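You operate a simulated robot arm through the tools that you are given. There is no shell and no other tool. Be economical: measure what you need, move in short steps, check, and stop when the job is done.

You are at the controls of a simulated two-armed robot. One attempt, no reset.

Task
Pick up the bottle that says "wash" from the top of the capping bench with one hand, pass it to the other hand and put it on the top of the spare bench. Set down upright: bottle.

Only the result counts: the job must be done as asked and must still hold three seconds after the hand-in. Knocking over, shifting, dropping, spilling or breaking anything else fails it.

Robot
Two 7-joint arms with two-finger grippers on one trunk, on a base that drives. Base frame: it is fixed to the floor where the robot stands at the start and does not move with it; the origin is under the middle of the robot, x ahead of it, y to its left, z up; the surface under the hand at the start is at about z = 900. Readings come in mm, degrees, newtons and seconds.
The left shoulder is at the start at [51, 175, 1177], the right one opposite. With the tool pointing down near the work surface each hand reaches from about 240 to 860 mm from the robot's upright axis, wherever it stands, measured 20 degrees to its own side. Places, roughly: top of the spare bench [1000, 1100, 900]. Payload 2.94 kg a hand.
The tool frame of a hand sits at the grasp point between the pads (the TCP): z along the fingers, y along the line on which they close. The tips reach 30 mm beyond it. The gripper opens to 138 mm. The gripper's body begins 109 mm behind the TCP.
Orientation is that of the tool frame in the base frame, as a unit quaternion [w, x, y, z]. With the fingers straight down and closing along the base's y, the tool's x points along the base's -x, its y along +y and its z along -z.

Tools
- The arms move only by the tool play_rows. It takes "left_commands", "right_commands" or both (then of equal length, played together; a hand with none holds still); each is a list of rows, each an object (a shift or turn left out is 0, a gripper value left out holds the last) with "angular": the turn, a rotation vector about the tool's x, y, z in units of 6 degrees (1.0 is 6 degrees), a list of three; "translation": the shift along the tool's x, y, z in units of 30 mm (1.0 is 30 mm), a list of three; "fingers": the finger opening in mm, from 0 to 138. In form: [{"angular": [rx, ry, rz], "translation": [x, y, z], "fingers": fingers}, ...]. A call has 1 to 12 rows; each row shifts and turns the commanded pose from where the row before left it, along the tool's axes as they then stand. A call with a number of a shift or a turn outside -1 to 1 is refused whole. Each row takes 0.2 s and may step no farther than 50 mm and 8.6 degrees from the row before; otherwise, or with a gripper value out of range, the whole call is refused. Where a pose cannot be reached the arm comes as near as it can. A force on the tool above 40 N (or 10 N above the force at the start of the call, whichever is more), or a blocked arm, ends the call early, and 0.2 s more pass. Each finger halts on what it meets, pressing with about 35 N; the grip force reading is that of the motor and also rises with nothing between the fingers. The clock runs only during rows and for 0.2 s after the last one: add rows that do not move to give the fingers time. It gives the time, the measured TCP pose, the force on the tool (base axes), the opening and the grip force at its end, in the units of the frame above (readings bear some noise), with the torque about the TCP (base axes, N m) and any sound that the robot's microphone picked up.
- Cameras (640 x 400 px; columns grow to the right, rows downward): "scene" is now at [143.6, 6.5, 1662.3]; the picture's right is [0.02, -1.00, -0.00], its down [-0.64, -0.01, -0.77] and it looks along [0.77, 0.02, -0.64] (base axes); focal length 271 px, centre (320, 200). "left" rides on the left gripper at [71, -19, -146] in its tool frame; the picture's right is [0.26, 0.96, 0.00], its down [-0.85, 0.23, -0.48] and it looks along [-0.46, 0.12, 0.88] (tool axes); focal length 280 px, centre (320, 200). "right" rides on the right gripper at [71, 19, -146] in its tool frame; the picture's right is [-0.26, 0.97, 0.00], its down [-0.85, -0.23, -0.48] and it looks along [-0.46, -0.12, 0.88] (tool axes); focal length 280 px, centre (320, 200). There is no depth. A picture from a camera that has moved, and an enlarged one, comes with that camera's place and axes in the base frame and with its lens. The place of the scene camera against the robot may be out by one fixed shift of up to 18 mm in any direction.
- snapshot(camera): a new picture of that camera. The clock stands still meanwhile.
- move_column(by): slides the trunk up (or, below 0, down) by that many mm; the arms and the scene camera ride with it, the base frame stays. It gives what a move gives, with no picture.
- drive_base(legs): drives the robot by 1 to 6 legs, each [ahead, turn to the left] in mm and degrees, along the robot's own axes; the way and the turn of a leg run together, so that a leg with both is an arc; at most 1500 mm and 180 degrees a leg. The arms and the cameras ride along, it lands a little off, and it stops where it bumps. It gives what a move gives.
- turn_head(pan, tilt): turns the head with the scene camera to pan (to the left, within 120 degrees either way) and tilt (down, from -29 to 69), counted from straight ahead of the robot. It gives what a move gives.
- inspect(camera, box): a new picture of the part [left, top, right, bottom] of that camera's present view, enlarged. The clock stands still meanwhile.
- close_job(): hands the job in; it is judged then, once.

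Go step by step. Nothing tells you exact positions but the pictures and the camera data: compare them with the known pose of the tool, close in by small moves and look again before you grip or let go. The budget is 120 turns and 100 pictures, counting those below and the enlarged ones. Unless the task says otherwise, let go and move clear before handing in, and close with one line.

The tools are called after "Call:" as a command line: name --argument value ..., lists and objects as JSON in quotes. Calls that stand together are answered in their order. play_rows: Moves the arms, as the interface text tells. Its arguments: {"type":"object","properties":{"left_commands":{"type":"array","items":{"type":"object","properties":{"angular":{"type":"array","items":{"type":"number"}},"translation":{"type":"array","items":{"type":"number"}},"fingers":{"type":"number"}}}},"right_commands":{"type":"array","items":{"type":"object","properties":{"angular":{"type":"array","items":{"type":"number"}},"translation":{"type":"array","items":{"type":"number"}},"fingers":{"type":"number"}}}}},"required":[]} The other tools are called the same way: move_column (by) slides the trunk up or down; drive_base (legs) drives the base; turn_head (pan, tilt) turns the head that bears the scene camera; snapshot (camera) takes a picture; inspect (camera, box) takes an enlarged picture of a part of a camera's view; close_job () hands the job in.

At the start:

```text
time_s: 0.0
left_eef_pos: [648.0, 199.0, 1228.4]
left_orientation: [0.0, 0.0, 1.0, 0.001]
left_contact_force: [-0.8, -0.1, 0.3]
left_torque: [0.04, -0.01, 0.0]
left_gripper_width: 138.0
left_gripper_force: 0.0
right_eef_pos: [460.8, -220.9, 1140.4]
right_orientation: [0.0, 0.0, 1.0, 0.0]
right_contact_force: [-0.3, 0.3, 0.1]
right_torque: [-0.04, -0.05, -0.01]
right_gripper_width: 138.1
right_gripper_force: 0.0
trunk travel left (down, up): [-350.0, 384.0]
robot x, y, heading: [-2.8, -1.4, 0.3]
head pan, tilt: [1.2, 39.8]
```

scene: 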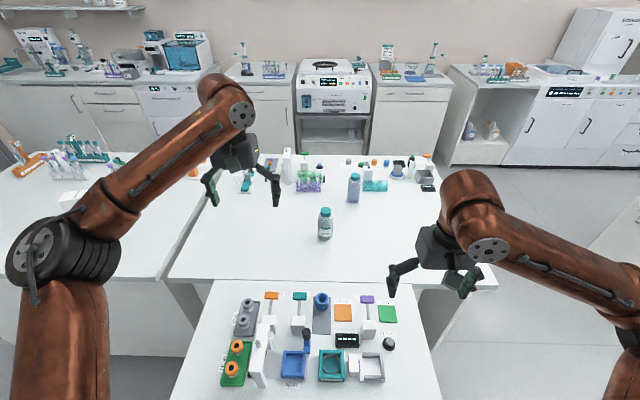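
right: 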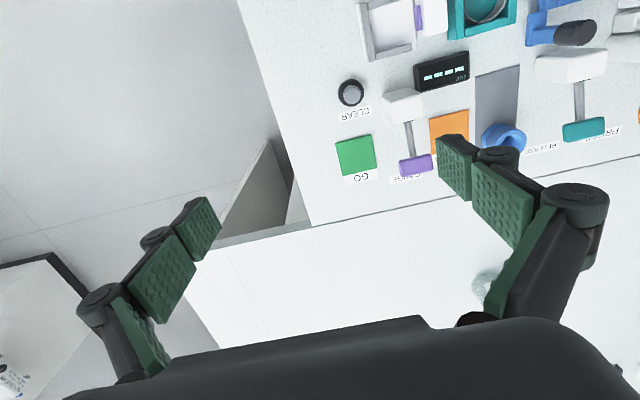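
left: 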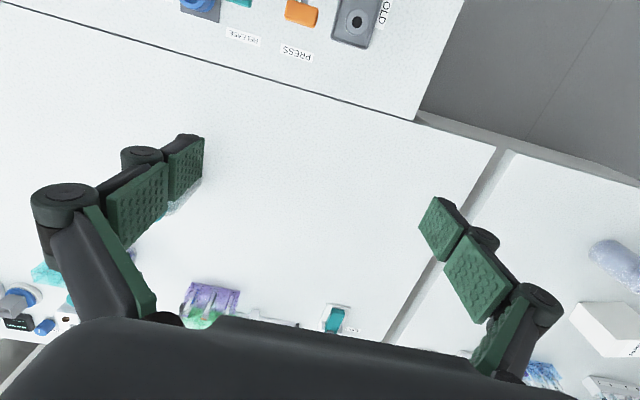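

I see two bottles on the bench ahead, plus a spare bench to the left. I'll enlarge the view to read the labels.

Call:
inspect --camera "scene" --box '[280, 160, 400, 250]'

Call:
inspect --camera "scene" --box '[180, 280, 440, 400]'

Call:
inspect --camera "scene" --box '[0, 120, 220, 280]'

```text
4.44 times, centred on (340, 205) of scene
camera zoom: at [143.6, 6.5, 1662.3], right [0.02, -1.0, 0.0], down [-0.64, -0.01, -0.77], along [0.77, 0.02, -0.64], focal length 1205 px, centre (231, 178)
```

zoom: 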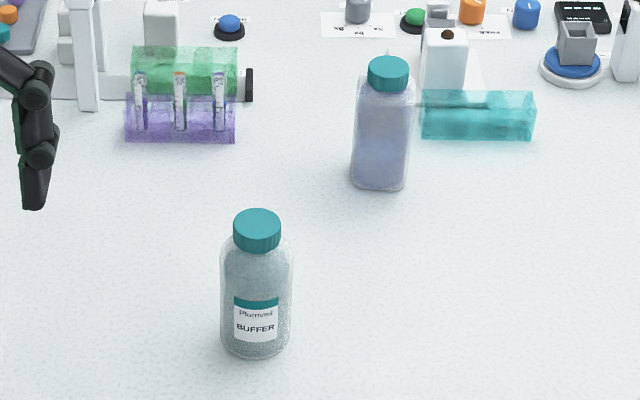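

```text
2.46 times, centred on (310, 340) of scene
camera zoom: at [143.6, 6.5, 1662.3], right [0.02, -1.0, 0.0], down [-0.64, -0.01, -0.77], along [0.77, 0.02, -0.64], focal length 667 px, centre (345, -145)
```

zoom: 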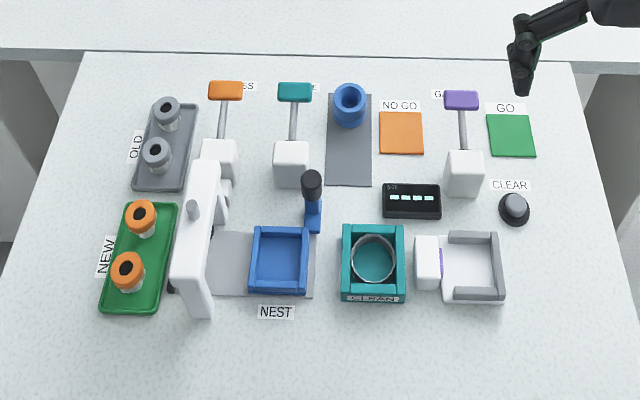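

```text
2.50 times, centred on (110, 200) of scene
camera zoom: at [143.6, 6.5, 1662.3], right [0.02, -1.0, 0.0], down [-0.64, -0.01, -0.77], along [0.77, 0.02, -0.64], focal length 678 px, centre (845, 200)
```

zoom: 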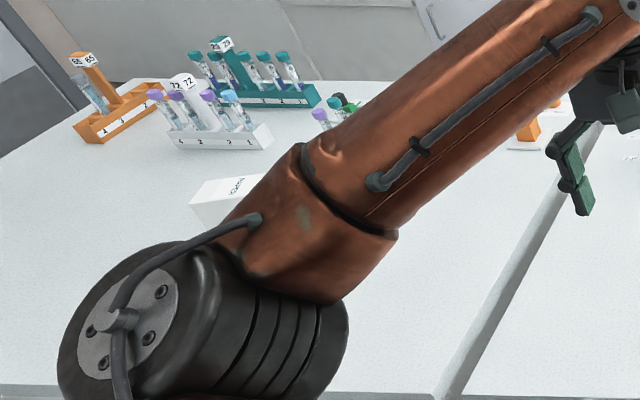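

The near bottle says BUFFER; the farther one shows no label. I'll look around the benches for other candidates before moving.

Call:
turn_head --pan 50 --tilt 40

Call:
snapshot --camera "scene"

Call:
inspect --camera "left" --box '[480, 200, 640, 300]'

```text
time_s: 1.2
left_eef_pos: [648.4, 198.0, 1227.9]
left_orientation: [0.0, 0.0, 1.0, 0.0]
left_contact_force: [0.9, -0.5, 0.6]
left_torque: [0.0, 0.04, 0.01]
left_gripper_width: 138.0
left_gripper_force: 0.1
right_eef_pos: [460.1, -220.9, 1141.2]
right_orientation: [0.0, 0.0, 1.0, 0.0]
right_contact_force: [0.1, -0.8, 0.2]
right_torque: [0.0, -0.01, -0.04]
right_gripper_width: 137.9
right_gripper_force: 0.1
trunk travel left (down, up): [-350.0, 384.0]
robot x, y, heading: [-1.1, 0.4, -0.0]
head pan, tilt: [50.0, 40.0]
```

```text
93 pictures are left
camera scene: at [113.1, 69.7, 1661.9], right [0.77, -0.64, 0.0], down [-0.41, -0.49, -0.77], along [0.49, 0.59, -0.64], focal length 271 px, centre (320, 200)
```

scene: 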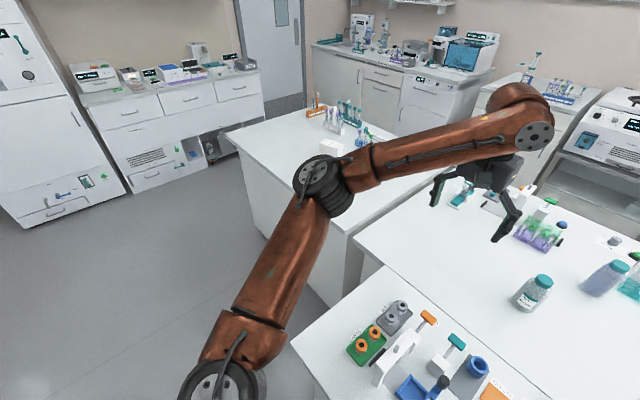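

```text
4.00 times, centred on (560, 250) of left
camera zoom: at [577.2, 179.5, 1373.2], right [-0.26, 0.96, 0.0], down [0.85, 0.23, 0.48], along [0.46, 0.12, -0.88], focal length 1122 px, centre (-640, 0)
```

zoom: 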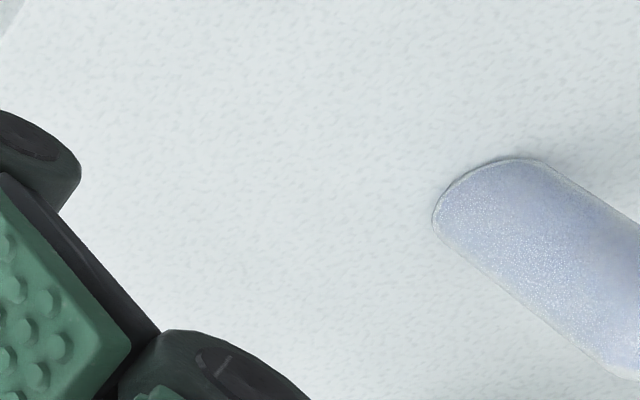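

Another lavender bottle stands on the spare bench. The one of interest is near (1050, -116) on the central bench, with its label facing away. I'll check the right side for aisle space.

Call:
turn_head --pan -50 --tilt 40

Call:
snapshot --camera "scene"

```text
time_s: 2.9
left_eef_pos: [647.6, 198.7, 1227.8]
left_orientation: [0.001, 0.0, 1.0, 0.0]
left_contact_force: [0.3, -0.4, 0.5]
left_torque: [-0.01, -0.02, 0.0]
left_gripper_width: 137.8
left_gripper_force: 0.1
right_eef_pos: [460.1, -219.7, 1139.9]
right_orientation: [0.0, 0.0, 1.0, 0.0]
right_contact_force: [0.2, 0.4, -0.2]
right_torque: [0.03, 0.03, -0.02]
right_gripper_width: 138.1
right_gripper_force: 0.1
trunk travel left (down, up): [-350.0, 384.0]
robot x, y, heading: [1.9, -2.1, -0.1]
head pan, tilt: [-50.0, 40.0]
```

```text
91 pictures are left
camera scene: at [113.1, -60.4, 1661.9], right [-0.77, -0.64, 0.0], down [-0.41, 0.49, -0.77], along [0.49, -0.59, -0.64], focal length 271 px, centre (320, 200)
```

scene: 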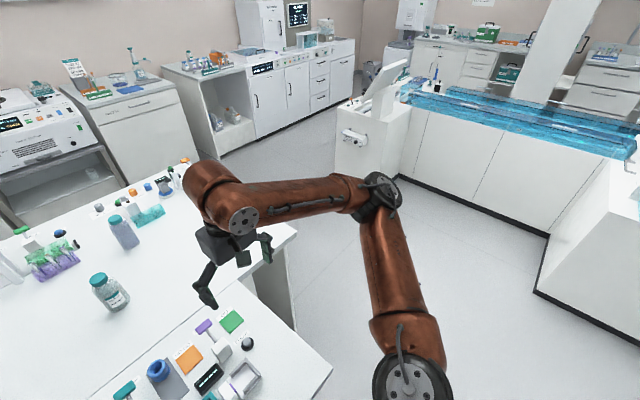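

The right aisle is wide open; the central bench's right edge is at y≈-562. I'll drive round to the right side, stopping short to see the bottle's far faces and check the label.

Call:
drive_base --legs '[[-120, 0], [0, -90], [900, 0], [0, 90], [900, 0]]'

Call:
turn_head --pan 60 --tilt 40

Call:
snapshot --camera "scene"

```text
time_s: 4.2
left_eef_pos: [548.4, 199.5, 1219.9]
left_orientation: [-0.009, -0.003, 1.0, 0.003]
left_contact_force: [-3.5, -2.0, -2.0]
left_torque: [0.18, -0.44, 0.03]
left_gripper_width: 138.1
left_gripper_force: 0.0
right_eef_pos: [358.8, -223.5, 1134.1]
right_orientation: [-0.01, 0.0, 1.0, -0.002]
right_contact_force: [-2.8, 0.6, -0.7]
right_torque: [-0.07, -0.38, 0.01]
right_gripper_width: 137.9
right_gripper_force: 0.1
trunk travel left (down, up): [-350.0, 384.0]
robot x, y, heading: [-111.5, -0.2, 0.0]
head pan, tilt: [-50.0, 40.0]
stopped in leg 1: the robot was blocked; the commanded pose is now the measured one
```

```text
time_s: 6.1
left_eef_pos: [541.5, 208.7, 1230.1]
left_orientation: [-0.007, -0.028, 1.0, -0.006]
left_contact_force: [-0.7, 0.3, 1.0]
left_torque: [-0.11, -0.04, 0.1]
left_gripper_width: 137.9
left_gripper_force: 0.0
right_eef_pos: [344.6, -224.8, 1134.2]
right_orientation: [-0.002, 0.004, 1.0, -0.007]
right_contact_force: [-2.4, -0.2, -0.1]
right_torque: [0.05, -0.31, -0.02]
right_gripper_width: 138.1
right_gripper_force: 0.1
trunk travel left (down, up): [-350.0, 384.0]
robot x, y, heading: [-111.5, -2.2, -0.2]
head pan, tilt: [60.0, 40.0]
```

```text
90 pictures are left
camera scene: at [93.2, 76.6, 1663.4], right [0.86, -0.5, -0.06], down [-0.37, -0.56, -0.74], along [0.34, 0.66, -0.67], focal length 271 px, centre (320, 200)
```

scene: 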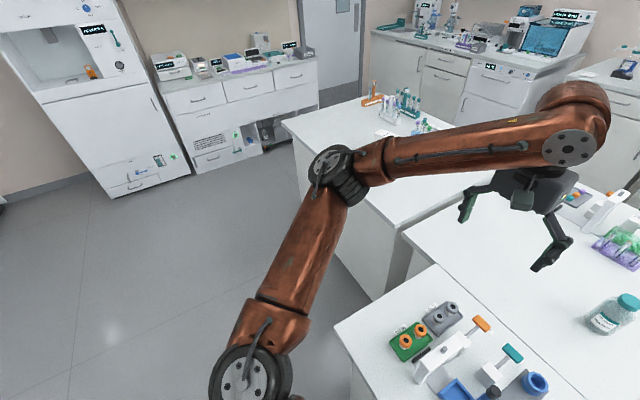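

Backing up was blocked by something behind. I'll look backward on both sides.

Call:
turn_head --pan 120 --tilt 55

Call:
snapshot --camera "scene"

Call:
turn_head --pan -120 --tilt 45

Call:
snapshot --camera "scene"

```text
time_s: 7.4
left_eef_pos: [526.1, 202.3, 1229.1]
left_orientation: [0.001, -0.004, 1.0, 0.005]
left_contact_force: [-2.0, -0.5, 0.2]
left_torque: [0.03, -0.23, 0.04]
left_gripper_width: 137.9
left_gripper_force: 0.1
right_eef_pos: [338.1, -223.5, 1138.6]
right_orientation: [0.001, 0.002, 1.0, -0.005]
right_contact_force: [-0.5, 0.3, -0.6]
right_torque: [0.0, -0.22, 0.01]
right_gripper_width: 137.7
right_gripper_force: 0.0
trunk travel left (down, up): [-350.0, 384.0]
robot x, y, heading: [-116.6, -0.1, -0.0]
head pan, tilt: [120.0, 55.0]
```

```text
89 pictures are left
camera scene: at [-16.9, 66.8, 1646.5], right [0.87, 0.5, -0.04], down [0.38, -0.71, -0.59], along [-0.32, 0.5, -0.8], focal length 271 px, centre (320, 200)
```

scene: 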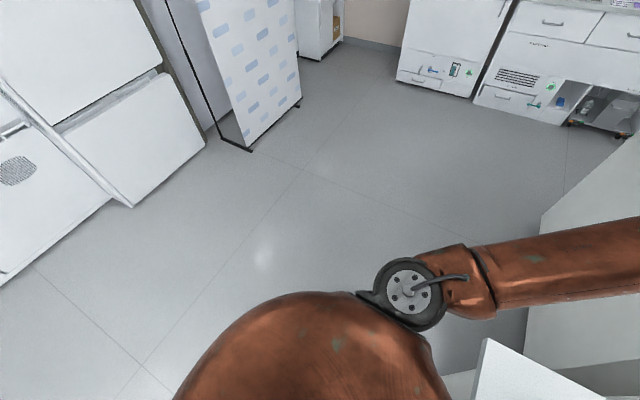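

```text
time_s: 10.8
left_eef_pos: [503.2, 200.8, 1239.3]
left_orientation: [0.01, -0.002, 1.0, 0.003]
left_contact_force: [-1.0, 1.0, 0.5]
left_torque: [0.01, -0.03, -0.02]
left_gripper_width: 138.1
left_gripper_force: 0.0
right_eef_pos: [317.9, -221.4, 1145.3]
right_orientation: [0.01, 0.0, 1.0, -0.003]
right_contact_force: [-1.3, 0.7, 0.4]
right_torque: [0.02, -0.06, 0.0]
right_gripper_width: 138.0
right_gripper_force: 0.0
trunk travel left (down, up): [-350.0, 384.0]
robot x, y, heading: [-111.9, 2.0, -0.1]
head pan, tilt: [-120.0, 45.0]
```

```text
88 pictures are left
camera scene: at [-99.7, -65.7, 1654.9], right [-0.87, 0.5, 0.0], down [0.35, 0.61, -0.71], along [-0.35, -0.61, -0.71], focal length 271 px, centre (320, 200)
```

scene: 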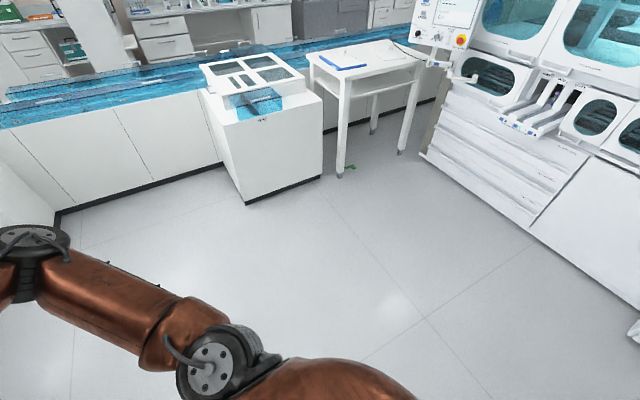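

Nothing stands close behind; the readings suggest the robot is rocking from the stop. I'll let it settle with idle rows and re-read.

Call:
play_rows --left_commands '[{}, {}, {}, {}, {}, {}, {}, {}, {}, {}]'

Call:
turn_head --pan 0 --tilt 40

Call:
snapshot --camera "scene"

```text
time_s: 13.0
left_eef_pos: [505.0, 200.9, 1237.3]
left_orientation: [0.009, -0.002, 1.0, 0.003]
left_contact_force: [0.6, 0.4, -0.3]
left_torque: [0.01, 0.0, -0.03]
left_gripper_width: 138.2
left_gripper_force: 0.1
right_eef_pos: [319.3, -222.4, 1144.6]
right_orientation: [0.01, 0.001, 1.0, -0.003]
right_contact_force: [0.1, 0.8, -0.1]
right_torque: [0.01, 0.01, 0.0]
right_gripper_width: 138.0
right_gripper_force: 0.0
trunk travel left (down, up): [-350.0, 384.0]
robot x, y, heading: [-115.5, 1.1, -0.1]
head pan, tilt: [-120.0, 45.0]
```

```text
time_s: 15.0
left_eef_pos: [505.1, 200.6, 1237.7]
left_orientation: [0.01, -0.002, 1.0, 0.003]
left_contact_force: [0.6, -0.6, 0.6]
left_torque: [0.06, 0.0, -0.01]
left_gripper_width: 137.9
left_gripper_force: 0.0
right_eef_pos: [318.6, -221.9, 1144.6]
right_orientation: [0.01, 0.0, 1.0, -0.003]
right_contact_force: [-0.3, -0.4, -0.3]
right_torque: [0.0, -0.01, 0.02]
right_gripper_width: 138.1
right_gripper_force: 0.1
trunk travel left (down, up): [-350.0, 384.0]
robot x, y, heading: [-115.6, -2.1, 0.1]
head pan, tilt: [0.0, 40.0]
```

```text
87 pictures are left
camera scene: at [28.5, 4.7, 1661.9], right [0.0, -1.0, 0.0], down [-0.64, 0.0, -0.77], along [0.77, 0.0, -0.64], focal length 271 px, centre (320, 200)
```

scene: 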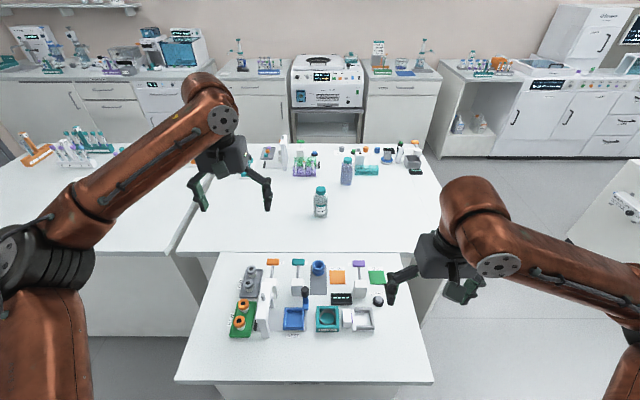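

The robot is level and nothing has been disturbed. The stop was apparently a near-completed leg, so I'll continue with the turn.

Call:
drive_base --legs '[[0, -90]]'

```text
time_s: 19.3
left_eef_pos: [81.8, -622.2, 1237.3]
left_orientation: [0.009, 0.709, 0.705, -0.005]
left_contact_force: [0.2, -0.2, 0.6]
left_torque: [0.02, 0.01, -0.01]
left_gripper_width: 137.8
left_gripper_force: 0.0
right_eef_pos: [-340.7, -431.9, 1145.0]
right_orientation: [0.005, 0.711, 0.703, -0.008]
right_contact_force: [0.2, -0.1, -0.4]
right_torque: [0.0, 0.01, 0.0]
right_gripper_width: 138.1
right_gripper_force: 0.1
trunk travel left (down, up): [-350.0, 384.0]
robot x, y, heading: [-116.6, 1.0, -90.5]
head pan, tilt: [0.0, 40.0]
```

The turn went fine. Next I'll drive down the aisle and turn to face +x.

Call:
drive_base --legs '[[880, 0], [0, 90.5]]'

```text
time_s: 27.8
left_eef_pos: [497.0, -675.7, 1237.2]
left_orientation: [0.009, -0.006, 1.0, 0.002]
left_contact_force: [-1.2, 0.3, -0.3]
left_torque: [0.01, -0.01, 0.03]
left_gripper_width: 138.0
left_gripper_force: 0.0
right_eef_pos: [313.8, -1101.2, 1145.3]
right_orientation: [0.01, -0.002, 1.0, -0.003]
right_contact_force: [-0.3, -0.3, 0.3]
right_torque: [0.03, -0.02, 0.02]
right_gripper_width: 137.9
right_gripper_force: 0.1
trunk travel left (down, up): [-350.0, 384.0]
robot x, y, heading: [-123.1, -882.7, 0.7]
head pan, tilt: [0.0, 40.0]
```

The robot is at (-123, -883) facing +x. I'll drive forward alongside the bench, then turn to face it.

Call:
drive_base --legs '[[910, -0.7], [0, 90]]'

Call:
turn_head --pan -10 --tilt 40

Call:
snapshot --camera "scene"

```text
time_s: 36.4
left_eef_pos: [601.5, -258.5, 1237.1]
left_orientation: [0.006, -0.702, 0.712, 0.008]
left_contact_force: [0.4, -0.4, -0.3]
left_torque: [-0.01, -0.03, -0.02]
left_gripper_width: 138.1
left_gripper_force: 0.2
right_eef_pos: [1020.5, -451.1, 1144.1]
right_orientation: [0.009, -0.7, 0.714, 0.005]
right_contact_force: [0.5, 0.1, 0.0]
right_torque: [0.0, 0.0, 0.02]
right_gripper_width: 138.2
right_gripper_force: 0.0
trunk travel left (down, up): [-350.0, 384.0]
robot x, y, heading: [789.8, -881.3, 89.1]
head pan, tilt: [0.0, 40.0]
```

```text
time_s: 37.1
left_eef_pos: [601.8, -258.1, 1237.7]
left_orientation: [0.005, -0.703, 0.712, 0.009]
left_contact_force: [0.4, 0.2, 0.7]
left_torque: [0.0, 0.01, 0.01]
left_gripper_width: 138.1
left_gripper_force: 0.1
right_eef_pos: [1020.9, -453.2, 1144.2]
right_orientation: [0.009, -0.7, 0.714, 0.005]
right_contact_force: [0.2, 0.4, 0.1]
right_torque: [-0.01, -0.02, 0.04]
right_gripper_width: 138.1
right_gripper_force: 0.1
trunk travel left (down, up): [-350.0, 384.0]
robot x, y, heading: [790.2, -882.5, 89.3]
head pan, tilt: [-10.0, 40.0]
```

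```text
86 pictures are left
camera scene: at [819.1, -746.1, 1661.9], right [0.98, -0.19, 0.0], down [-0.12, -0.63, -0.77], along [0.15, 0.75, -0.64], focal length 271 px, centre (320, 200)
```

scene: 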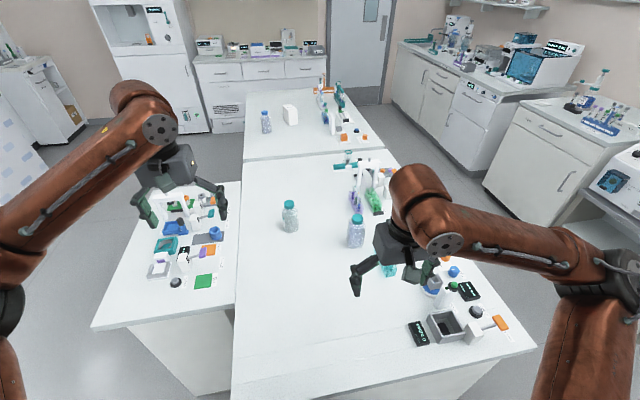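

Call:
inspect --camera "scene" --box '[320, 190, 440, 280]'

Call:
inspect --camera "scene" --box '[240, 80, 400, 200]'

Call:
inspect --camera "scene" --box '[350, 230, 530, 360]'

```text
4.44 times, centred on (380, 235) of scene
camera zoom: at [819.1, -746.1, 1661.9], right [0.98, -0.19, 0.0], down [-0.12, -0.63, -0.77], along [0.15, 0.75, -0.64], focal length 1205 px, centre (53, 44)
```

zoom: 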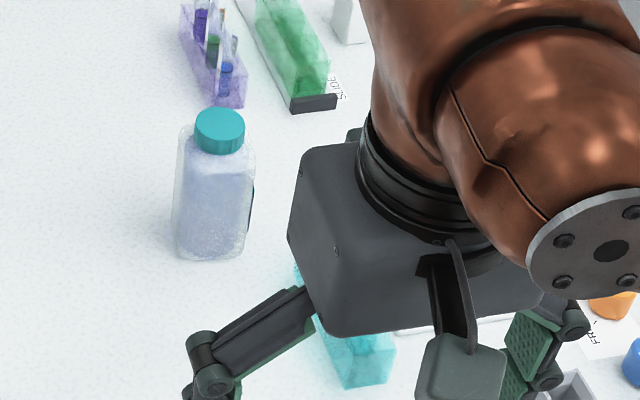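

```text
3.33 times, centred on (320, 140) of scene
camera zoom: at [819.1, -746.1, 1661.9], right [0.98, -0.19, 0.0], down [-0.12, -0.63, -0.77], along [0.15, 0.75, -0.64], focal length 904 px, centre (320, 400)
```

zoom: 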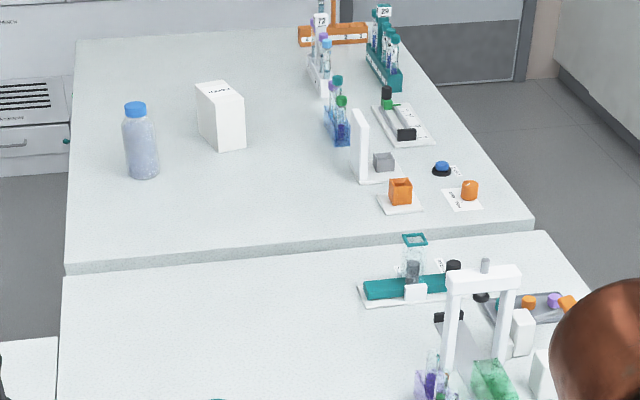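

```text
3.08 times, centred on (440, 295) of scene
camera zoom: at [819.1, -746.1, 1661.9], right [0.98, -0.19, 0.0], down [-0.12, -0.63, -0.77], along [0.15, 0.75, -0.64], focal length 834 px, centre (-49, -92)
```

zoom: 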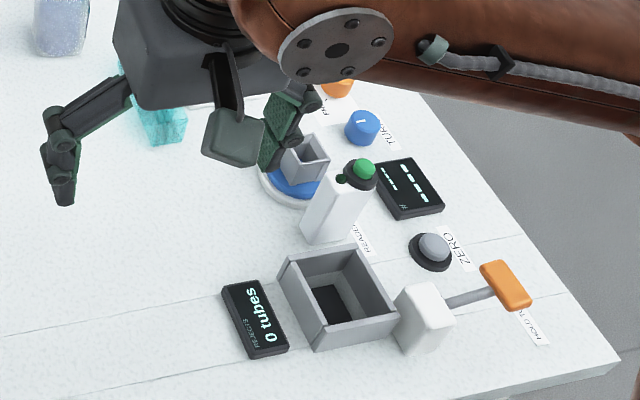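

The target bottle stands at about (1077, -112), roughly 115 mm tall, with its label on its +x face. I'll bring the right hand, already aligned and pointing down, near above it and look with its camera.

Call:
play_rows --right_commands '[{"angular": [0, 0.19, 0], "translation": [-0.9, -0.18, 0]}, {"translation": [-0.9, -0.18, 0]}, {"translation": [-0.9, -0.18, 0]}, {"translation": [-0.9, -0.18, 0]}, {"translation": [-0.9, -0.18, 0]}, {"translation": [-0.9, -0.18, 0]}, {"translation": [-0.9, -0.18, 0]}, {"translation": [-0.9, -0.18, 0]}, {"translation": [-0.9, -0.18, 0]}, {"translation": [-0.9, -0.18, 0]}, {}, {}]'

Call:
snapshot --camera "right"

Call:
snapshot --camera "scene"

```text
time_s: 39.7
left_eef_pos: [601.0, -257.8, 1237.3]
left_orientation: [0.005, -0.702, 0.712, 0.009]
left_contact_force: [0.6, 0.0, 0.1]
left_torque: [0.02, -0.01, 0.0]
left_gripper_width: 138.0
left_gripper_force: 0.1
right_eef_pos: [1080.4, -181.9, 1145.8]
right_orientation: [0.002, -0.701, 0.713, -0.002]
right_contact_force: [0.1, 0.2, -0.5]
right_torque: [-0.04, -0.04, -0.01]
right_gripper_width: 138.0
right_gripper_force: 0.1
trunk travel left (down, up): [-350.0, 384.0]
robot x, y, heading: [792.0, -884.0, 89.0]
head pan, tilt: [-10.0, 40.0]
```

```text
82 pictures are left
camera right: at [1058.7, -251.9, 1290.0], right [-0.96, 0.28, -0.01], down [0.24, 0.84, 0.48], along [0.14, 0.46, -0.88], focal length 280 px, centre (320, 200)
```

right: 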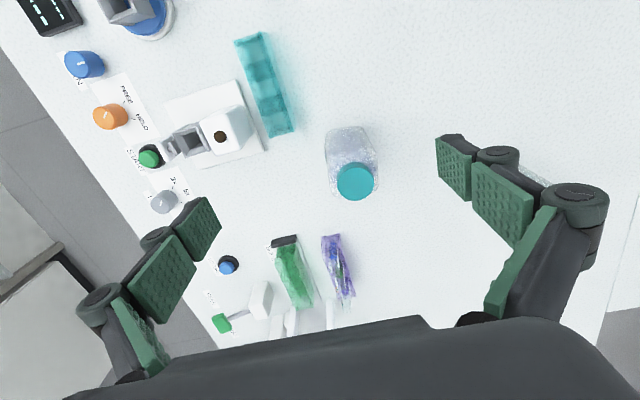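

```text
81 pictures are left
camera scene: at [818.7, -745.5, 1661.9], right [0.98, -0.19, 0.0], down [-0.12, -0.63, -0.77], along [0.15, 0.75, -0.64], focal length 271 px, centre (320, 200)
```

scene: 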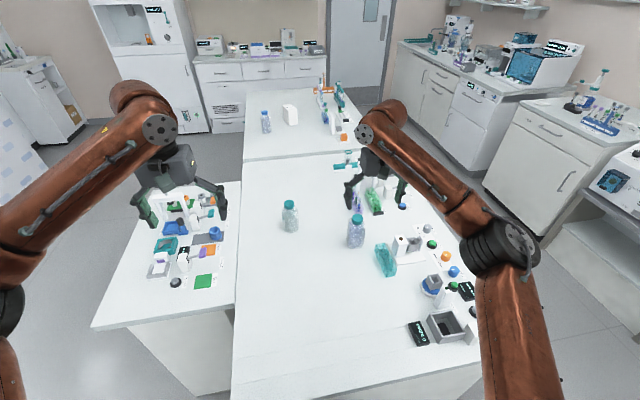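

The bottle is at about (1060, -117) by the wrist camera. I'll zoom in to see the orientation and label.

Call:
inspect --camera "right" --box '[290, 100, 410, 220]'

Call:
inspect --camera "scene" --box '[320, 190, 420, 270]'

```text
3.33 times, centred on (350, 160) of right
camera zoom: at [1058.7, -251.9, 1290.0], right [-0.96, 0.28, -0.01], down [0.24, 0.84, 0.48], along [0.14, 0.46, -0.88], focal length 935 px, centre (220, 333)
```

zoom: 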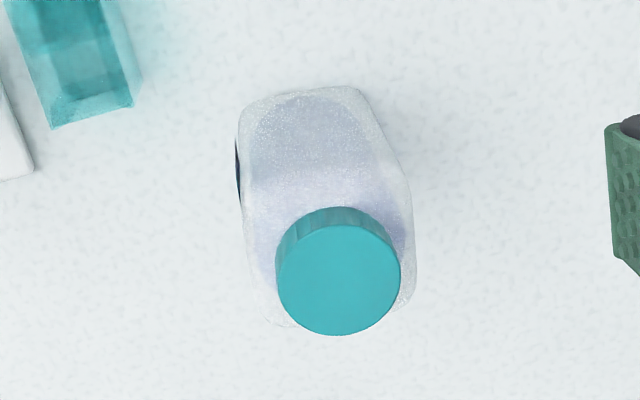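

```text
5.00 times, centred on (370, 230) of scene
camera zoom: at [818.7, -745.5, 1661.9], right [0.98, -0.19, 0.0], down [-0.12, -0.63, -0.77], along [0.15, 0.75, -0.64], focal length 1355 px, centre (70, 50)
```

zoom: 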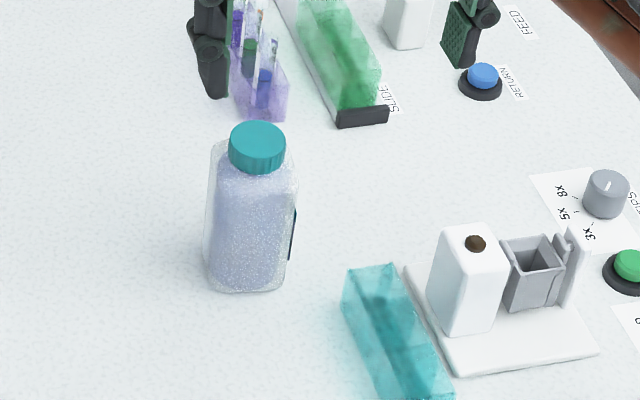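

Centre is about (1060, -120), and the bottle is yawed by roughly -8°. I'll align over it, lower to just above the cap, and look again.

Call:
play_rows --right_commands '[{"translation": [-1, 0.33, 0]}, {"translation": [-1, 0.34, 0]}, {"angular": [0, 0, 0.65], "translation": [0, 0, 0.7]}, {"angular": [0, 0, 0.65], "translation": [0, 0, 0.7]}, {"translation": [0, 0, 0.6]}, {}, {}]'

Call:
snapshot --camera "right"

```text
time_s: 41.3
left_eef_pos: [601.3, -257.4, 1237.3]
left_orientation: [0.005, -0.702, 0.712, 0.008]
left_contact_force: [0.4, -0.5, 0.6]
left_torque: [0.0, 0.03, -0.03]
left_gripper_width: 138.1
left_gripper_force: 0.0
right_eef_pos: [1060.4, -122.1, 1084.0]
right_orientation: [0.002, -0.65, 0.76, -0.003]
right_contact_force: [-0.2, 0.2, 0.2]
right_torque: [-0.03, 0.03, 0.02]
right_gripper_width: 138.2
right_gripper_force: 0.0
trunk travel left (down, up): [-350.0, 384.0]
robot x, y, heading: [790.3, -878.4, 89.1]
head pan, tilt: [-10.0, 40.0]
```

```text
78 pictures are left
camera right: at [1030.2, -188.4, 1229.9], right [-0.91, 0.41, -0.01], down [0.36, 0.8, 0.48], along [0.2, 0.43, -0.88], focal length 280 px, centre (320, 200)
```

right: 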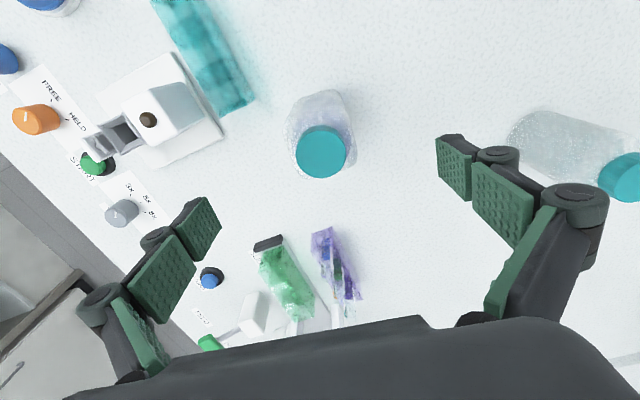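

Centred over the cap. I'll lower to z≈985 and close.

Call:
play_rows --right_commands '[{"translation": [0.07, 0, 0.85]}, {"translation": [0, 0, 0.85]}, {"translation": [0, 0, 0.85]}, {"translation": [0, 0, 0.75]}, {}, {}]'

Call:
snapshot --camera "right"

Call:
inspect --camera "scene" --box '[300, 150, 440, 260]'

```text
time_s: 42.7
left_eef_pos: [601.2, -258.5, 1237.6]
left_orientation: [0.005, -0.702, 0.712, 0.008]
left_contact_force: [0.5, 1.5, 0.0]
left_torque: [0.01, 0.01, -0.01]
left_gripper_width: 137.9
left_gripper_force: 0.1
right_eef_pos: [1060.0, -124.8, 984.5]
right_orientation: [0.002, -0.65, 0.76, -0.003]
right_contact_force: [0.1, 0.3, -0.1]
right_torque: [0.02, -0.01, 0.03]
right_gripper_width: 138.1
right_gripper_force: 0.1
trunk travel left (down, up): [-350.0, 384.0]
robot x, y, heading: [788.8, -881.7, 89.1]
head pan, tilt: [-10.0, 40.0]
```

```text
77 pictures are left
camera right: at [1029.9, -190.5, 1130.1], right [-0.91, 0.41, -0.01], down [0.36, 0.8, 0.48], along [0.2, 0.43, -0.88], focal length 280 px, centre (320, 200)
```

right: 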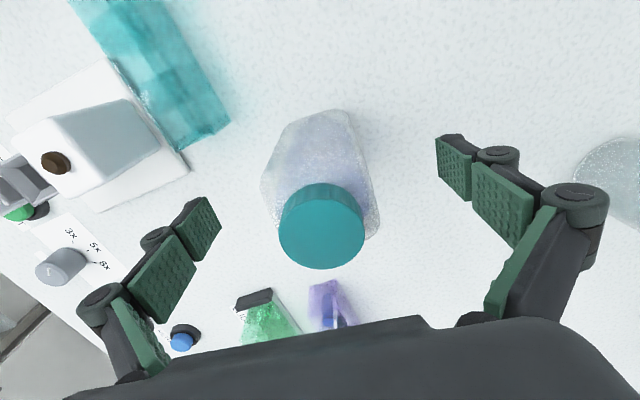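

```text
3.64 times, centred on (370, 205) of scene
camera zoom: at [819.1, -745.8, 1661.9], right [0.98, -0.19, 0.0], down [-0.12, -0.63, -0.77], along [0.15, 0.75, -0.64], focal length 986 px, centre (138, 182)
```

zoom: 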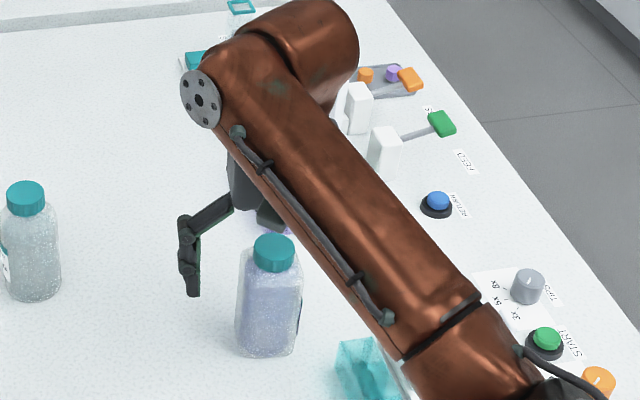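

The cap centre is at the TCP and its top at z≈1021. Closing now.

Call:
play_rows --right_commands '[{"fingers": 40}, {"fingers": 40}, {"fingers": 40}, {"fingers": 40}, {"fingers": 40}, {"fingers": 40}, {"fingers": 40}, {"fingers": 40}]'

Call:
snapshot --camera "right"

```text
time_s: 44.5
left_eef_pos: [601.4, -259.6, 1236.8]
left_orientation: [0.006, -0.702, 0.712, 0.008]
left_contact_force: [0.9, -0.3, 0.3]
left_torque: [-0.04, -0.01, -0.02]
left_gripper_width: 138.0
left_gripper_force: 0.0
right_eef_pos: [1061.7, -123.8, 984.8]
right_orientation: [0.002, -0.65, 0.76, -0.002]
right_contact_force: [-0.6, -0.3, 1.6]
right_torque: [0.04, 0.06, 0.03]
right_gripper_width: 55.7
right_gripper_force: 35.3
trunk travel left (down, up): [-350.0, 384.0]
robot x, y, heading: [792.4, -886.1, 89.0]
head pan, tilt: [-10.0, 40.0]
```

```text
75 pictures are left
camera right: at [1029.6, -190.7, 1130.5], right [-0.91, 0.41, -0.01], down [0.36, 0.8, 0.48], along [0.2, 0.43, -0.88], focal length 280 px, centre (320, 200)
```

right: 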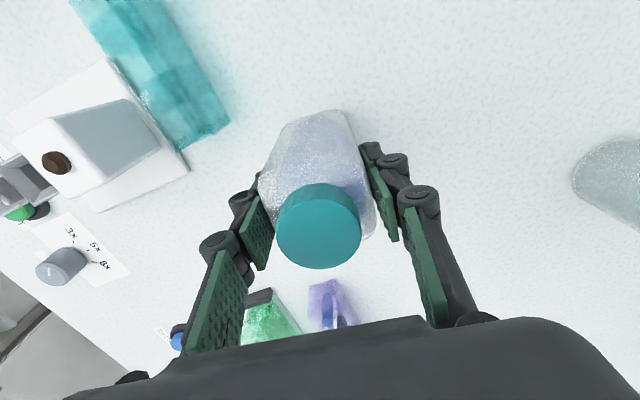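

Firm grip at 55.7 mm on the body. I'll lift straight up.

Call:
play_rows --right_commands '[{"translation": [0, 0, -0.3]}, {"translation": [0, 0, -0.6]}, {"translation": [0, 0, -0.8]}, {"translation": [0, 0, -0.9]}, {"translation": [0, 0, -0.9]}, {"translation": [0, 0, -0.9]}, {"translation": [0, 0, -0.9]}, {"translation": [0, 0, -0.9]}, {"translation": [0, 0, -0.5]}, {}, {}]'

Call:
snapshot --camera "scene"

Call:
snapshot --camera "right"

```text
time_s: 46.9
left_eef_pos: [602.1, -257.5, 1237.3]
left_orientation: [0.005, -0.702, 0.712, 0.008]
left_contact_force: [-0.3, 0.0, 0.3]
left_torque: [0.02, -0.03, 0.02]
left_gripper_width: 137.8
left_gripper_force: 0.0
right_eef_pos: [1060.2, -123.8, 1186.6]
right_orientation: [0.001, -0.651, 0.759, -0.002]
right_contact_force: [0.5, 0.4, -1.9]
right_torque: [0.0, 0.0, 0.0]
right_gripper_width: 55.3
right_gripper_force: 35.0
trunk travel left (down, up): [-350.0, 384.0]
robot x, y, heading: [792.3, -881.0, 88.9]
head pan, tilt: [-10.0, 40.0]
```

```text
74 pictures are left
camera scene: at [818.7, -745.9, 1661.9], right [0.98, -0.19, 0.0], down [-0.12, -0.63, -0.77], along [0.15, 0.75, -0.64], focal length 271 px, centre (320, 200)
```

scene: 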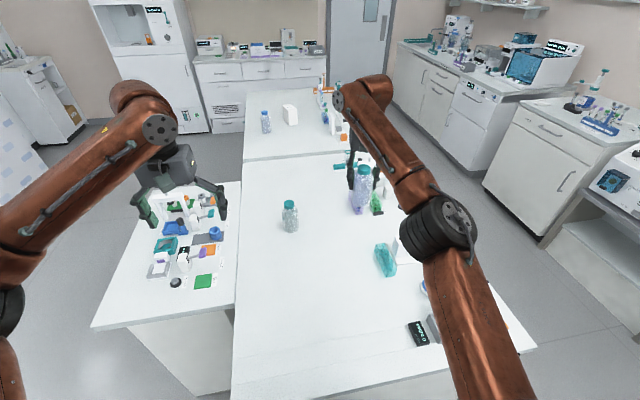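

```text
73 pictures are left
camera right: at [1030.3, -190.5, 1332.3], right [-0.91, 0.41, -0.01], down [0.36, 0.8, 0.48], along [0.2, 0.43, -0.88], focal length 280 px, centre (320, 200)
```

right: 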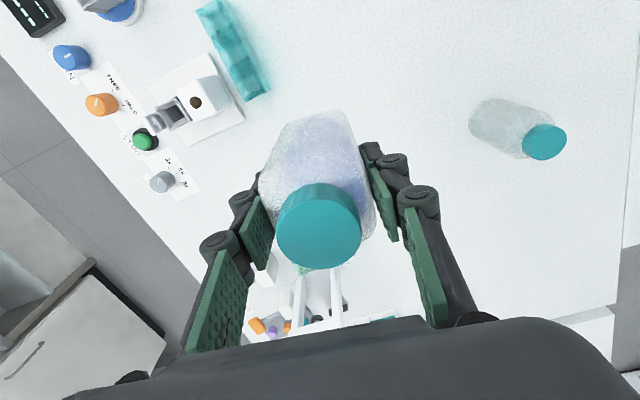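

The bottle is lifted cleanly with everything else in place. I'll bring the right hand back to the robot's front centre and begin yawing the left hand for a sideways receiving grasp.

Call:
play_rows --right_commands '[{"angular": [0, 0, -0.65]}, {"angular": [0, 0, -0.65]}, {"translation": [0.5, 0.33, 0]}, {"translation": [0.94, 0.65, 0]}, {"translation": [0.94, 0.65, 0]}, {"translation": [0.94, 0.65, 0]}, {"translation": [0.94, 0.65, 0]}, {"translation": [0.94, 0.65, 0]}, {"translation": [0.94, 0.65, 0]}, {"translation": [0.94, 0.65, 0]}, {"translation": [0.94, 0.65, 0]}, {"translation": [0.94, 0.65, 0]}]' --left_commands '[{"angular": [0, 0, -1]}, {"angular": [0, 0, -1]}, {"angular": [0, 0, -1]}, {"angular": [0, 0, -1]}, {"angular": [0, 0, -1]}, {"angular": [0, 0, -1]}, {"angular": [0, 0, -1]}, {"angular": [0, 0, -1]}, {"angular": [0, 0, -1]}, {"angular": [0, 0, -1]}, {"angular": [0, 0, -1]}, {"angular": [0, 0, -1]}]'

Call:
play_rows --left_commands '[{"angular": [0, 0, -1]}, {"angular": [0, 0, -1]}, {"angular": [0, 0, -0.9]}, {}]'

```text
time_s: 49.5
left_eef_pos: [600.4, -258.4, 1236.0]
left_orientation: [-0.009, 0.987, -0.162, -0.004]
left_contact_force: [0.4, -0.3, 0.0]
left_torque: [0.04, 0.0, 0.02]
left_gripper_width: 137.8
left_gripper_force: 0.0
right_eef_pos: [868.8, -390.1, 1187.6]
right_orientation: [0.002, -0.701, 0.714, -0.003]
right_contact_force: [-0.3, -0.1, -2.5]
right_torque: [0.02, -0.02, -0.01]
right_gripper_width: 55.3
right_gripper_force: 34.9
trunk travel left (down, up): [-350.0, 384.0]
robot x, y, heading: [789.7, -884.1, 89.0]
head pan, tilt: [-10.0, 40.0]
```

```text
time_s: 50.5
left_eef_pos: [601.1, -258.3, 1237.6]
left_orientation: [-0.01, 1.0, -0.012, -0.002]
left_contact_force: [0.1, -0.4, 0.4]
left_torque: [-0.04, 0.0, 0.0]
left_gripper_width: 138.0
left_gripper_force: 0.0
right_eef_pos: [870.0, -389.9, 1187.0]
right_orientation: [0.002, -0.7, 0.714, -0.002]
right_contact_force: [-0.2, 0.5, -3.0]
right_torque: [-0.01, -0.01, 0.0]
right_gripper_width: 55.4
right_gripper_force: 35.4
trunk travel left (down, up): [-350.0, 384.0]
robot x, y, heading: [791.2, -883.4, 89.0]
head pan, tilt: [-10.0, 40.0]
```

The right hand holds the bottle at (870, -390, 1187), base about z=1102. Now I'll pitch the left hand to point right and slightly down, moving it into line on the left side.

Call:
play_rows --left_commands '[{"angular": [0, 1, 0], "translation": [0, 0.367, 0]}, {"angular": [0, 1, 0], "translation": [0, 0.367, 0]}, {"angular": [0, 1, 0], "translation": [0, 0.367, 0]}, {"angular": [0, 1, 0], "translation": [0, 0.367, 0]}, {"angular": [0, 1, 0], "translation": [0, 0.367, 0]}, {"angular": [0, 1, 0], "translation": [0, 0.367, 0]}, {"angular": [0, 1, 0], "translation": [0, 0.367, 0]}, {"angular": [0, 1, 0], "translation": [0, 0.367, 0]}, {"angular": [0, 1, 0], "translation": [0, 0.367, 0]}, {"angular": [0, 1, 0], "translation": [0, 0.367, 0]}, {"angular": [0, 1, 0], "translation": [0, 0.367, 0]}, {"angular": [0, 1, 0], "translation": [0, 0.367, 0]}]'

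Call:
play_rows --left_commands '[{"angular": [0, 0.5, 0]}, {}, {}, {}]'

Call:
turn_head --pan 10 --tilt 45

Call:
snapshot --camera "scene"

Call:
snapshot --camera "left"

```text
time_s: 53.1
left_eef_pos: [597.1, -389.6, 1234.6]
left_orientation: [-0.002, 0.81, -0.015, 0.587]
left_contact_force: [0.3, 0.4, -0.1]
left_torque: [-0.01, 0.01, 0.04]
left_gripper_width: 137.8
left_gripper_force: 0.1
right_eef_pos: [868.9, -390.2, 1187.4]
right_orientation: [0.002, -0.7, 0.714, -0.002]
right_contact_force: [0.5, 0.4, -2.4]
right_torque: [-0.04, -0.04, 0.01]
right_gripper_width: 55.0
right_gripper_force: 35.5
trunk travel left (down, up): [-350.0, 384.0]
robot x, y, heading: [791.4, -881.0, 89.3]
head pan, tilt: [-10.0, 40.0]
```

```text
time_s: 54.1
left_eef_pos: [597.7, -389.6, 1234.2]
left_orientation: [0.0, 0.794, -0.015, 0.607]
left_contact_force: [-1.4, -0.2, -0.7]
left_torque: [0.03, 0.01, 0.03]
left_gripper_width: 138.1
left_gripper_force: 0.1
right_eef_pos: [870.6, -389.8, 1187.5]
right_orientation: [0.002, -0.7, 0.714, -0.001]
right_contact_force: [-0.2, 1.2, -1.9]
right_torque: [-0.03, -0.02, -0.02]
right_gripper_width: 55.2
right_gripper_force: 34.8
trunk travel left (down, up): [-350.0, 384.0]
robot x, y, heading: [791.1, -880.8, 88.9]
head pan, tilt: [-10.0, 40.0]
```

```text
time_s: 54.9
left_eef_pos: [598.6, -389.8, 1235.1]
left_orientation: [-0.001, 0.795, -0.015, 0.607]
left_contact_force: [0.2, 0.5, 0.4]
left_torque: [0.0, -0.03, 0.02]
left_gripper_width: 137.8
left_gripper_force: 0.0
right_eef_pos: [870.4, -391.1, 1187.6]
right_orientation: [0.002, -0.7, 0.715, -0.002]
right_contact_force: [-0.1, 0.3, -2.7]
right_torque: [0.02, 0.01, 0.02]
right_gripper_width: 55.0
right_gripper_force: 35.6
trunk travel left (down, up): [-350.0, 384.0]
robot x, y, heading: [789.2, -883.2, 89.2]
head pan, tilt: [10.0, 45.0]
```

```text
72 pictures are left
camera scene: at [789.7, -749.1, 1654.7], right [0.99, 0.16, 0.0], down [0.11, -0.7, -0.71], along [-0.11, 0.7, -0.71], focal length 271 px, centre (320, 200)
```

scene: 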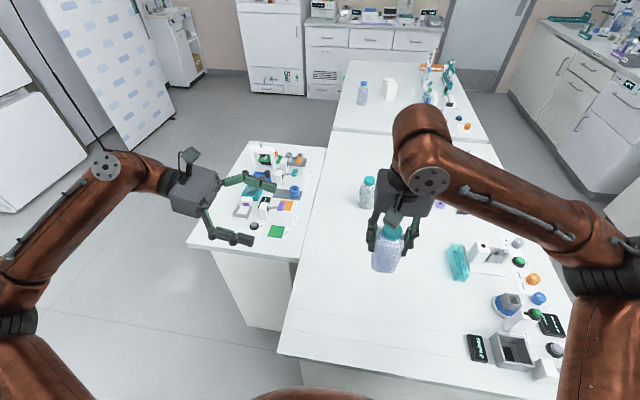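

```text
71 pictures are left
camera left: at [476.6, -369.9, 1341.0], right [0.05, -0.97, 0.23], down [-0.69, -0.2, -0.7], along [0.72, -0.13, -0.68], focal length 280 px, centre (320, 200)
```

left: 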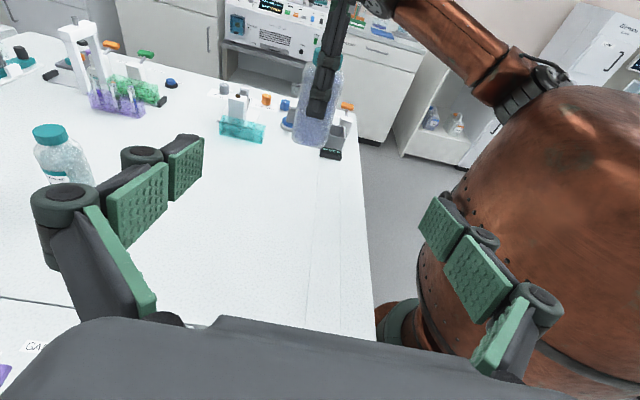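

The left hand is oriented well. I'll advance to a pre-grasp about 160 mm short of the bottle and check.

Call:
play_rows --left_commands '[{"translation": [-0.096, 0, 0.92]}, {"translation": [-0.096, 0, 0.92]}, {"translation": [-0.096, 0, 0.92]}, {"translation": [-0.096, 0, 0.92]}, {}, {}]'

Call:
snapshot --camera "left"

Call:
inspect --camera "scene" --box '[200, 140, 460, 300]'

```text
time_s: 56.3
left_eef_pos: [702.3, -390.9, 1194.2]
left_orientation: [0.001, 0.795, -0.017, 0.607]
left_contact_force: [-1.0, -0.6, -0.6]
left_torque: [0.01, 0.0, 0.01]
left_gripper_width: 138.1
left_gripper_force: 0.0
right_eef_pos: [870.3, -390.7, 1186.4]
right_orientation: [0.002, -0.7, 0.714, -0.002]
right_contact_force: [0.4, -0.2, -2.3]
right_torque: [0.0, -0.01, -0.03]
right_gripper_width: 55.0
right_gripper_force: 34.8
trunk travel left (down, up): [-350.0, 384.0]
robot x, y, heading: [793.1, -883.5, 88.8]
head pan, tilt: [10.0, 45.0]
```

```text
70 pictures are left
camera left: at [580.8, -371.3, 1300.8], right [0.05, -0.97, 0.23], down [-0.69, -0.2, -0.7], along [0.72, -0.13, -0.68], focal length 280 px, centre (320, 200)
```

left: 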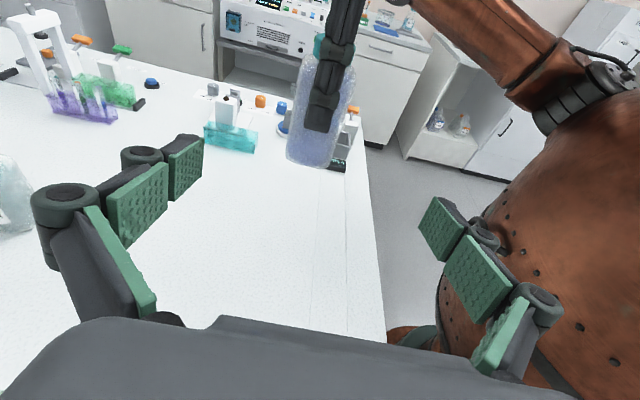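

```text
2.46 times, centred on (330, 220) of scene
camera zoom: at [790.1, -748.9, 1654.6], right [0.99, 0.16, 0.0], down [0.11, -0.7, -0.71], along [-0.11, 0.7, -0.71], focal length 667 px, centre (295, 151)
```

zoom: 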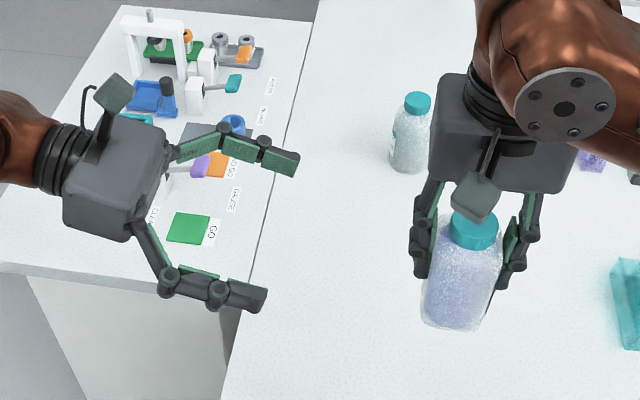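

Geometry agrees: bottle base at z≈1105, centred within a few mm. Advancing partway then checking.

Call:
play_rows --left_commands '[{"translation": [0, 0.05, 0.9]}, {"translation": [0, 0.05, 0.9]}, {"translation": [0, 0, 0.9]}, {"translation": [0, 0, 0.9]}, {}, {}]'

Call:
snapshot --camera "left"

Call:
inspect --camera "scene" --box '[240, 140, 480, 300]'

```text
time_s: 57.7
left_eef_pos: [805.3, -397.1, 1166.0]
left_orientation: [0.0, 0.794, -0.015, 0.608]
left_contact_force: [0.5, -0.1, -0.5]
left_torque: [0.0, -0.02, 0.03]
left_gripper_width: 138.0
left_gripper_force: 0.0
right_eef_pos: [870.2, -390.1, 1186.5]
right_orientation: [0.002, -0.7, 0.714, -0.002]
right_contact_force: [-0.4, 1.4, -1.8]
right_torque: [-0.01, 0.02, 0.0]
right_gripper_width: 55.1
right_gripper_force: 34.6
trunk travel left (down, up): [-350.0, 384.0]
robot x, y, heading: [789.6, -879.7, 89.1]
head pan, tilt: [10.0, 45.0]
```

```text
68 pictures are left
camera left: at [684.3, -376.2, 1272.3], right [0.05, -0.97, 0.23], down [-0.69, -0.2, -0.7], along [0.72, -0.13, -0.68], focal length 280 px, centre (320, 200)
```

left: 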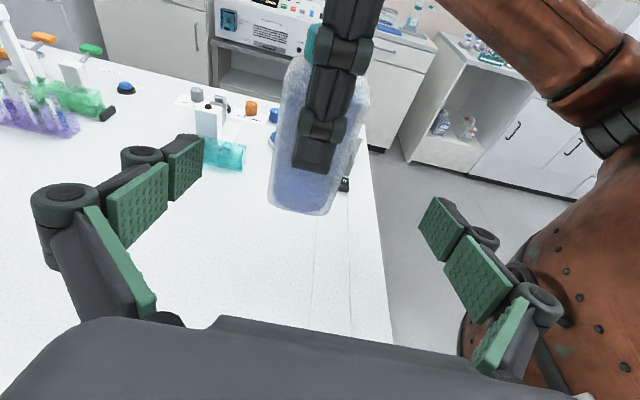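

```text
2.50 times, centred on (360, 220) of scene
camera zoom: at [790.3, -748.9, 1654.6], right [0.99, 0.16, 0.0], down [0.11, -0.7, -0.71], along [-0.11, 0.7, -0.71], focal length 678 px, centre (220, 150)
```

zoom: 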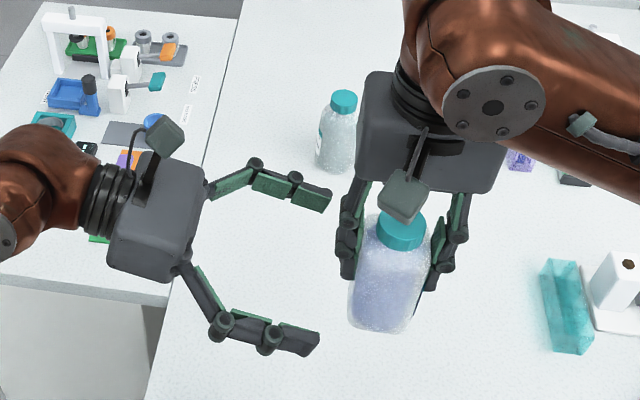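

Aligned (bottle centre y≈-396, hand -397) with clear gaps between the hands. Advancing the last 56 mm and closing the left hand.

Call:
play_rows --left_commands '[{"translation": [0, 0, 0.6]}, {"translation": [0, 0, 0.6]}, {"translation": [0, 0, 0.6]}, {}, {}]'

Call:
inspect --camera "scene" --box '[240, 140, 480, 300]'

Call:
snapshot --camera "left"

```text
time_s: 58.9
left_eef_pos: [858.7, -397.2, 1152.2]
left_orientation: [-0.001, 0.795, -0.015, 0.607]
left_contact_force: [-1.0, 0.5, 0.4]
left_torque: [0.02, 0.03, -0.02]
left_gripper_width: 138.2
left_gripper_force: 0.0
right_eef_pos: [871.3, -390.9, 1187.4]
right_orientation: [0.002, -0.7, 0.714, -0.001]
right_contact_force: [0.3, -0.1, -1.8]
right_torque: [0.01, 0.02, 0.02]
right_gripper_width: 55.1
right_gripper_force: 35.5
trunk travel left (down, up): [-350.0, 384.0]
robot x, y, heading: [790.7, -879.0, 88.9]
head pan, tilt: [10.0, 45.0]
```

```text
2.50 times, centred on (360, 220) of scene
camera zoom: at [790.3, -748.9, 1654.6], right [0.99, 0.16, 0.0], down [0.11, -0.7, -0.71], along [-0.11, 0.7, -0.71], focal length 678 px, centre (220, 150)
```

zoom: 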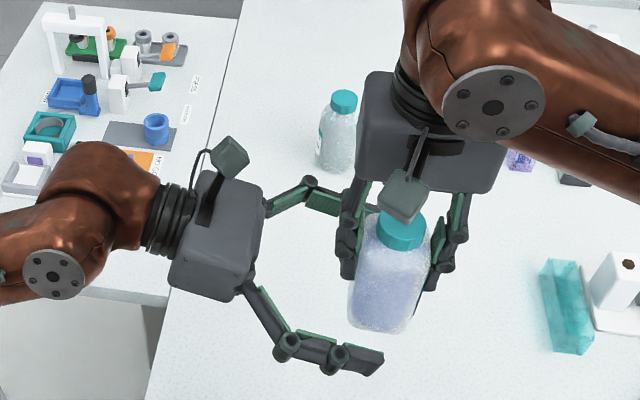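

```text
65 pictures are left
camera left: at [736.7, -377.7, 1258.3], right [0.05, -0.97, 0.23], down [-0.69, -0.2, -0.7], along [0.72, -0.13, -0.68], focal length 280 px, centre (320, 200)
```

left: 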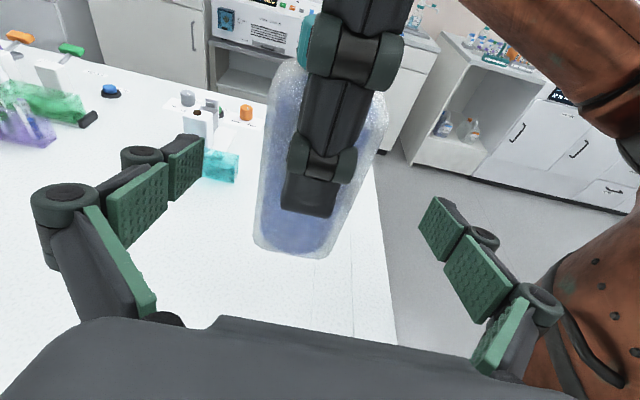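

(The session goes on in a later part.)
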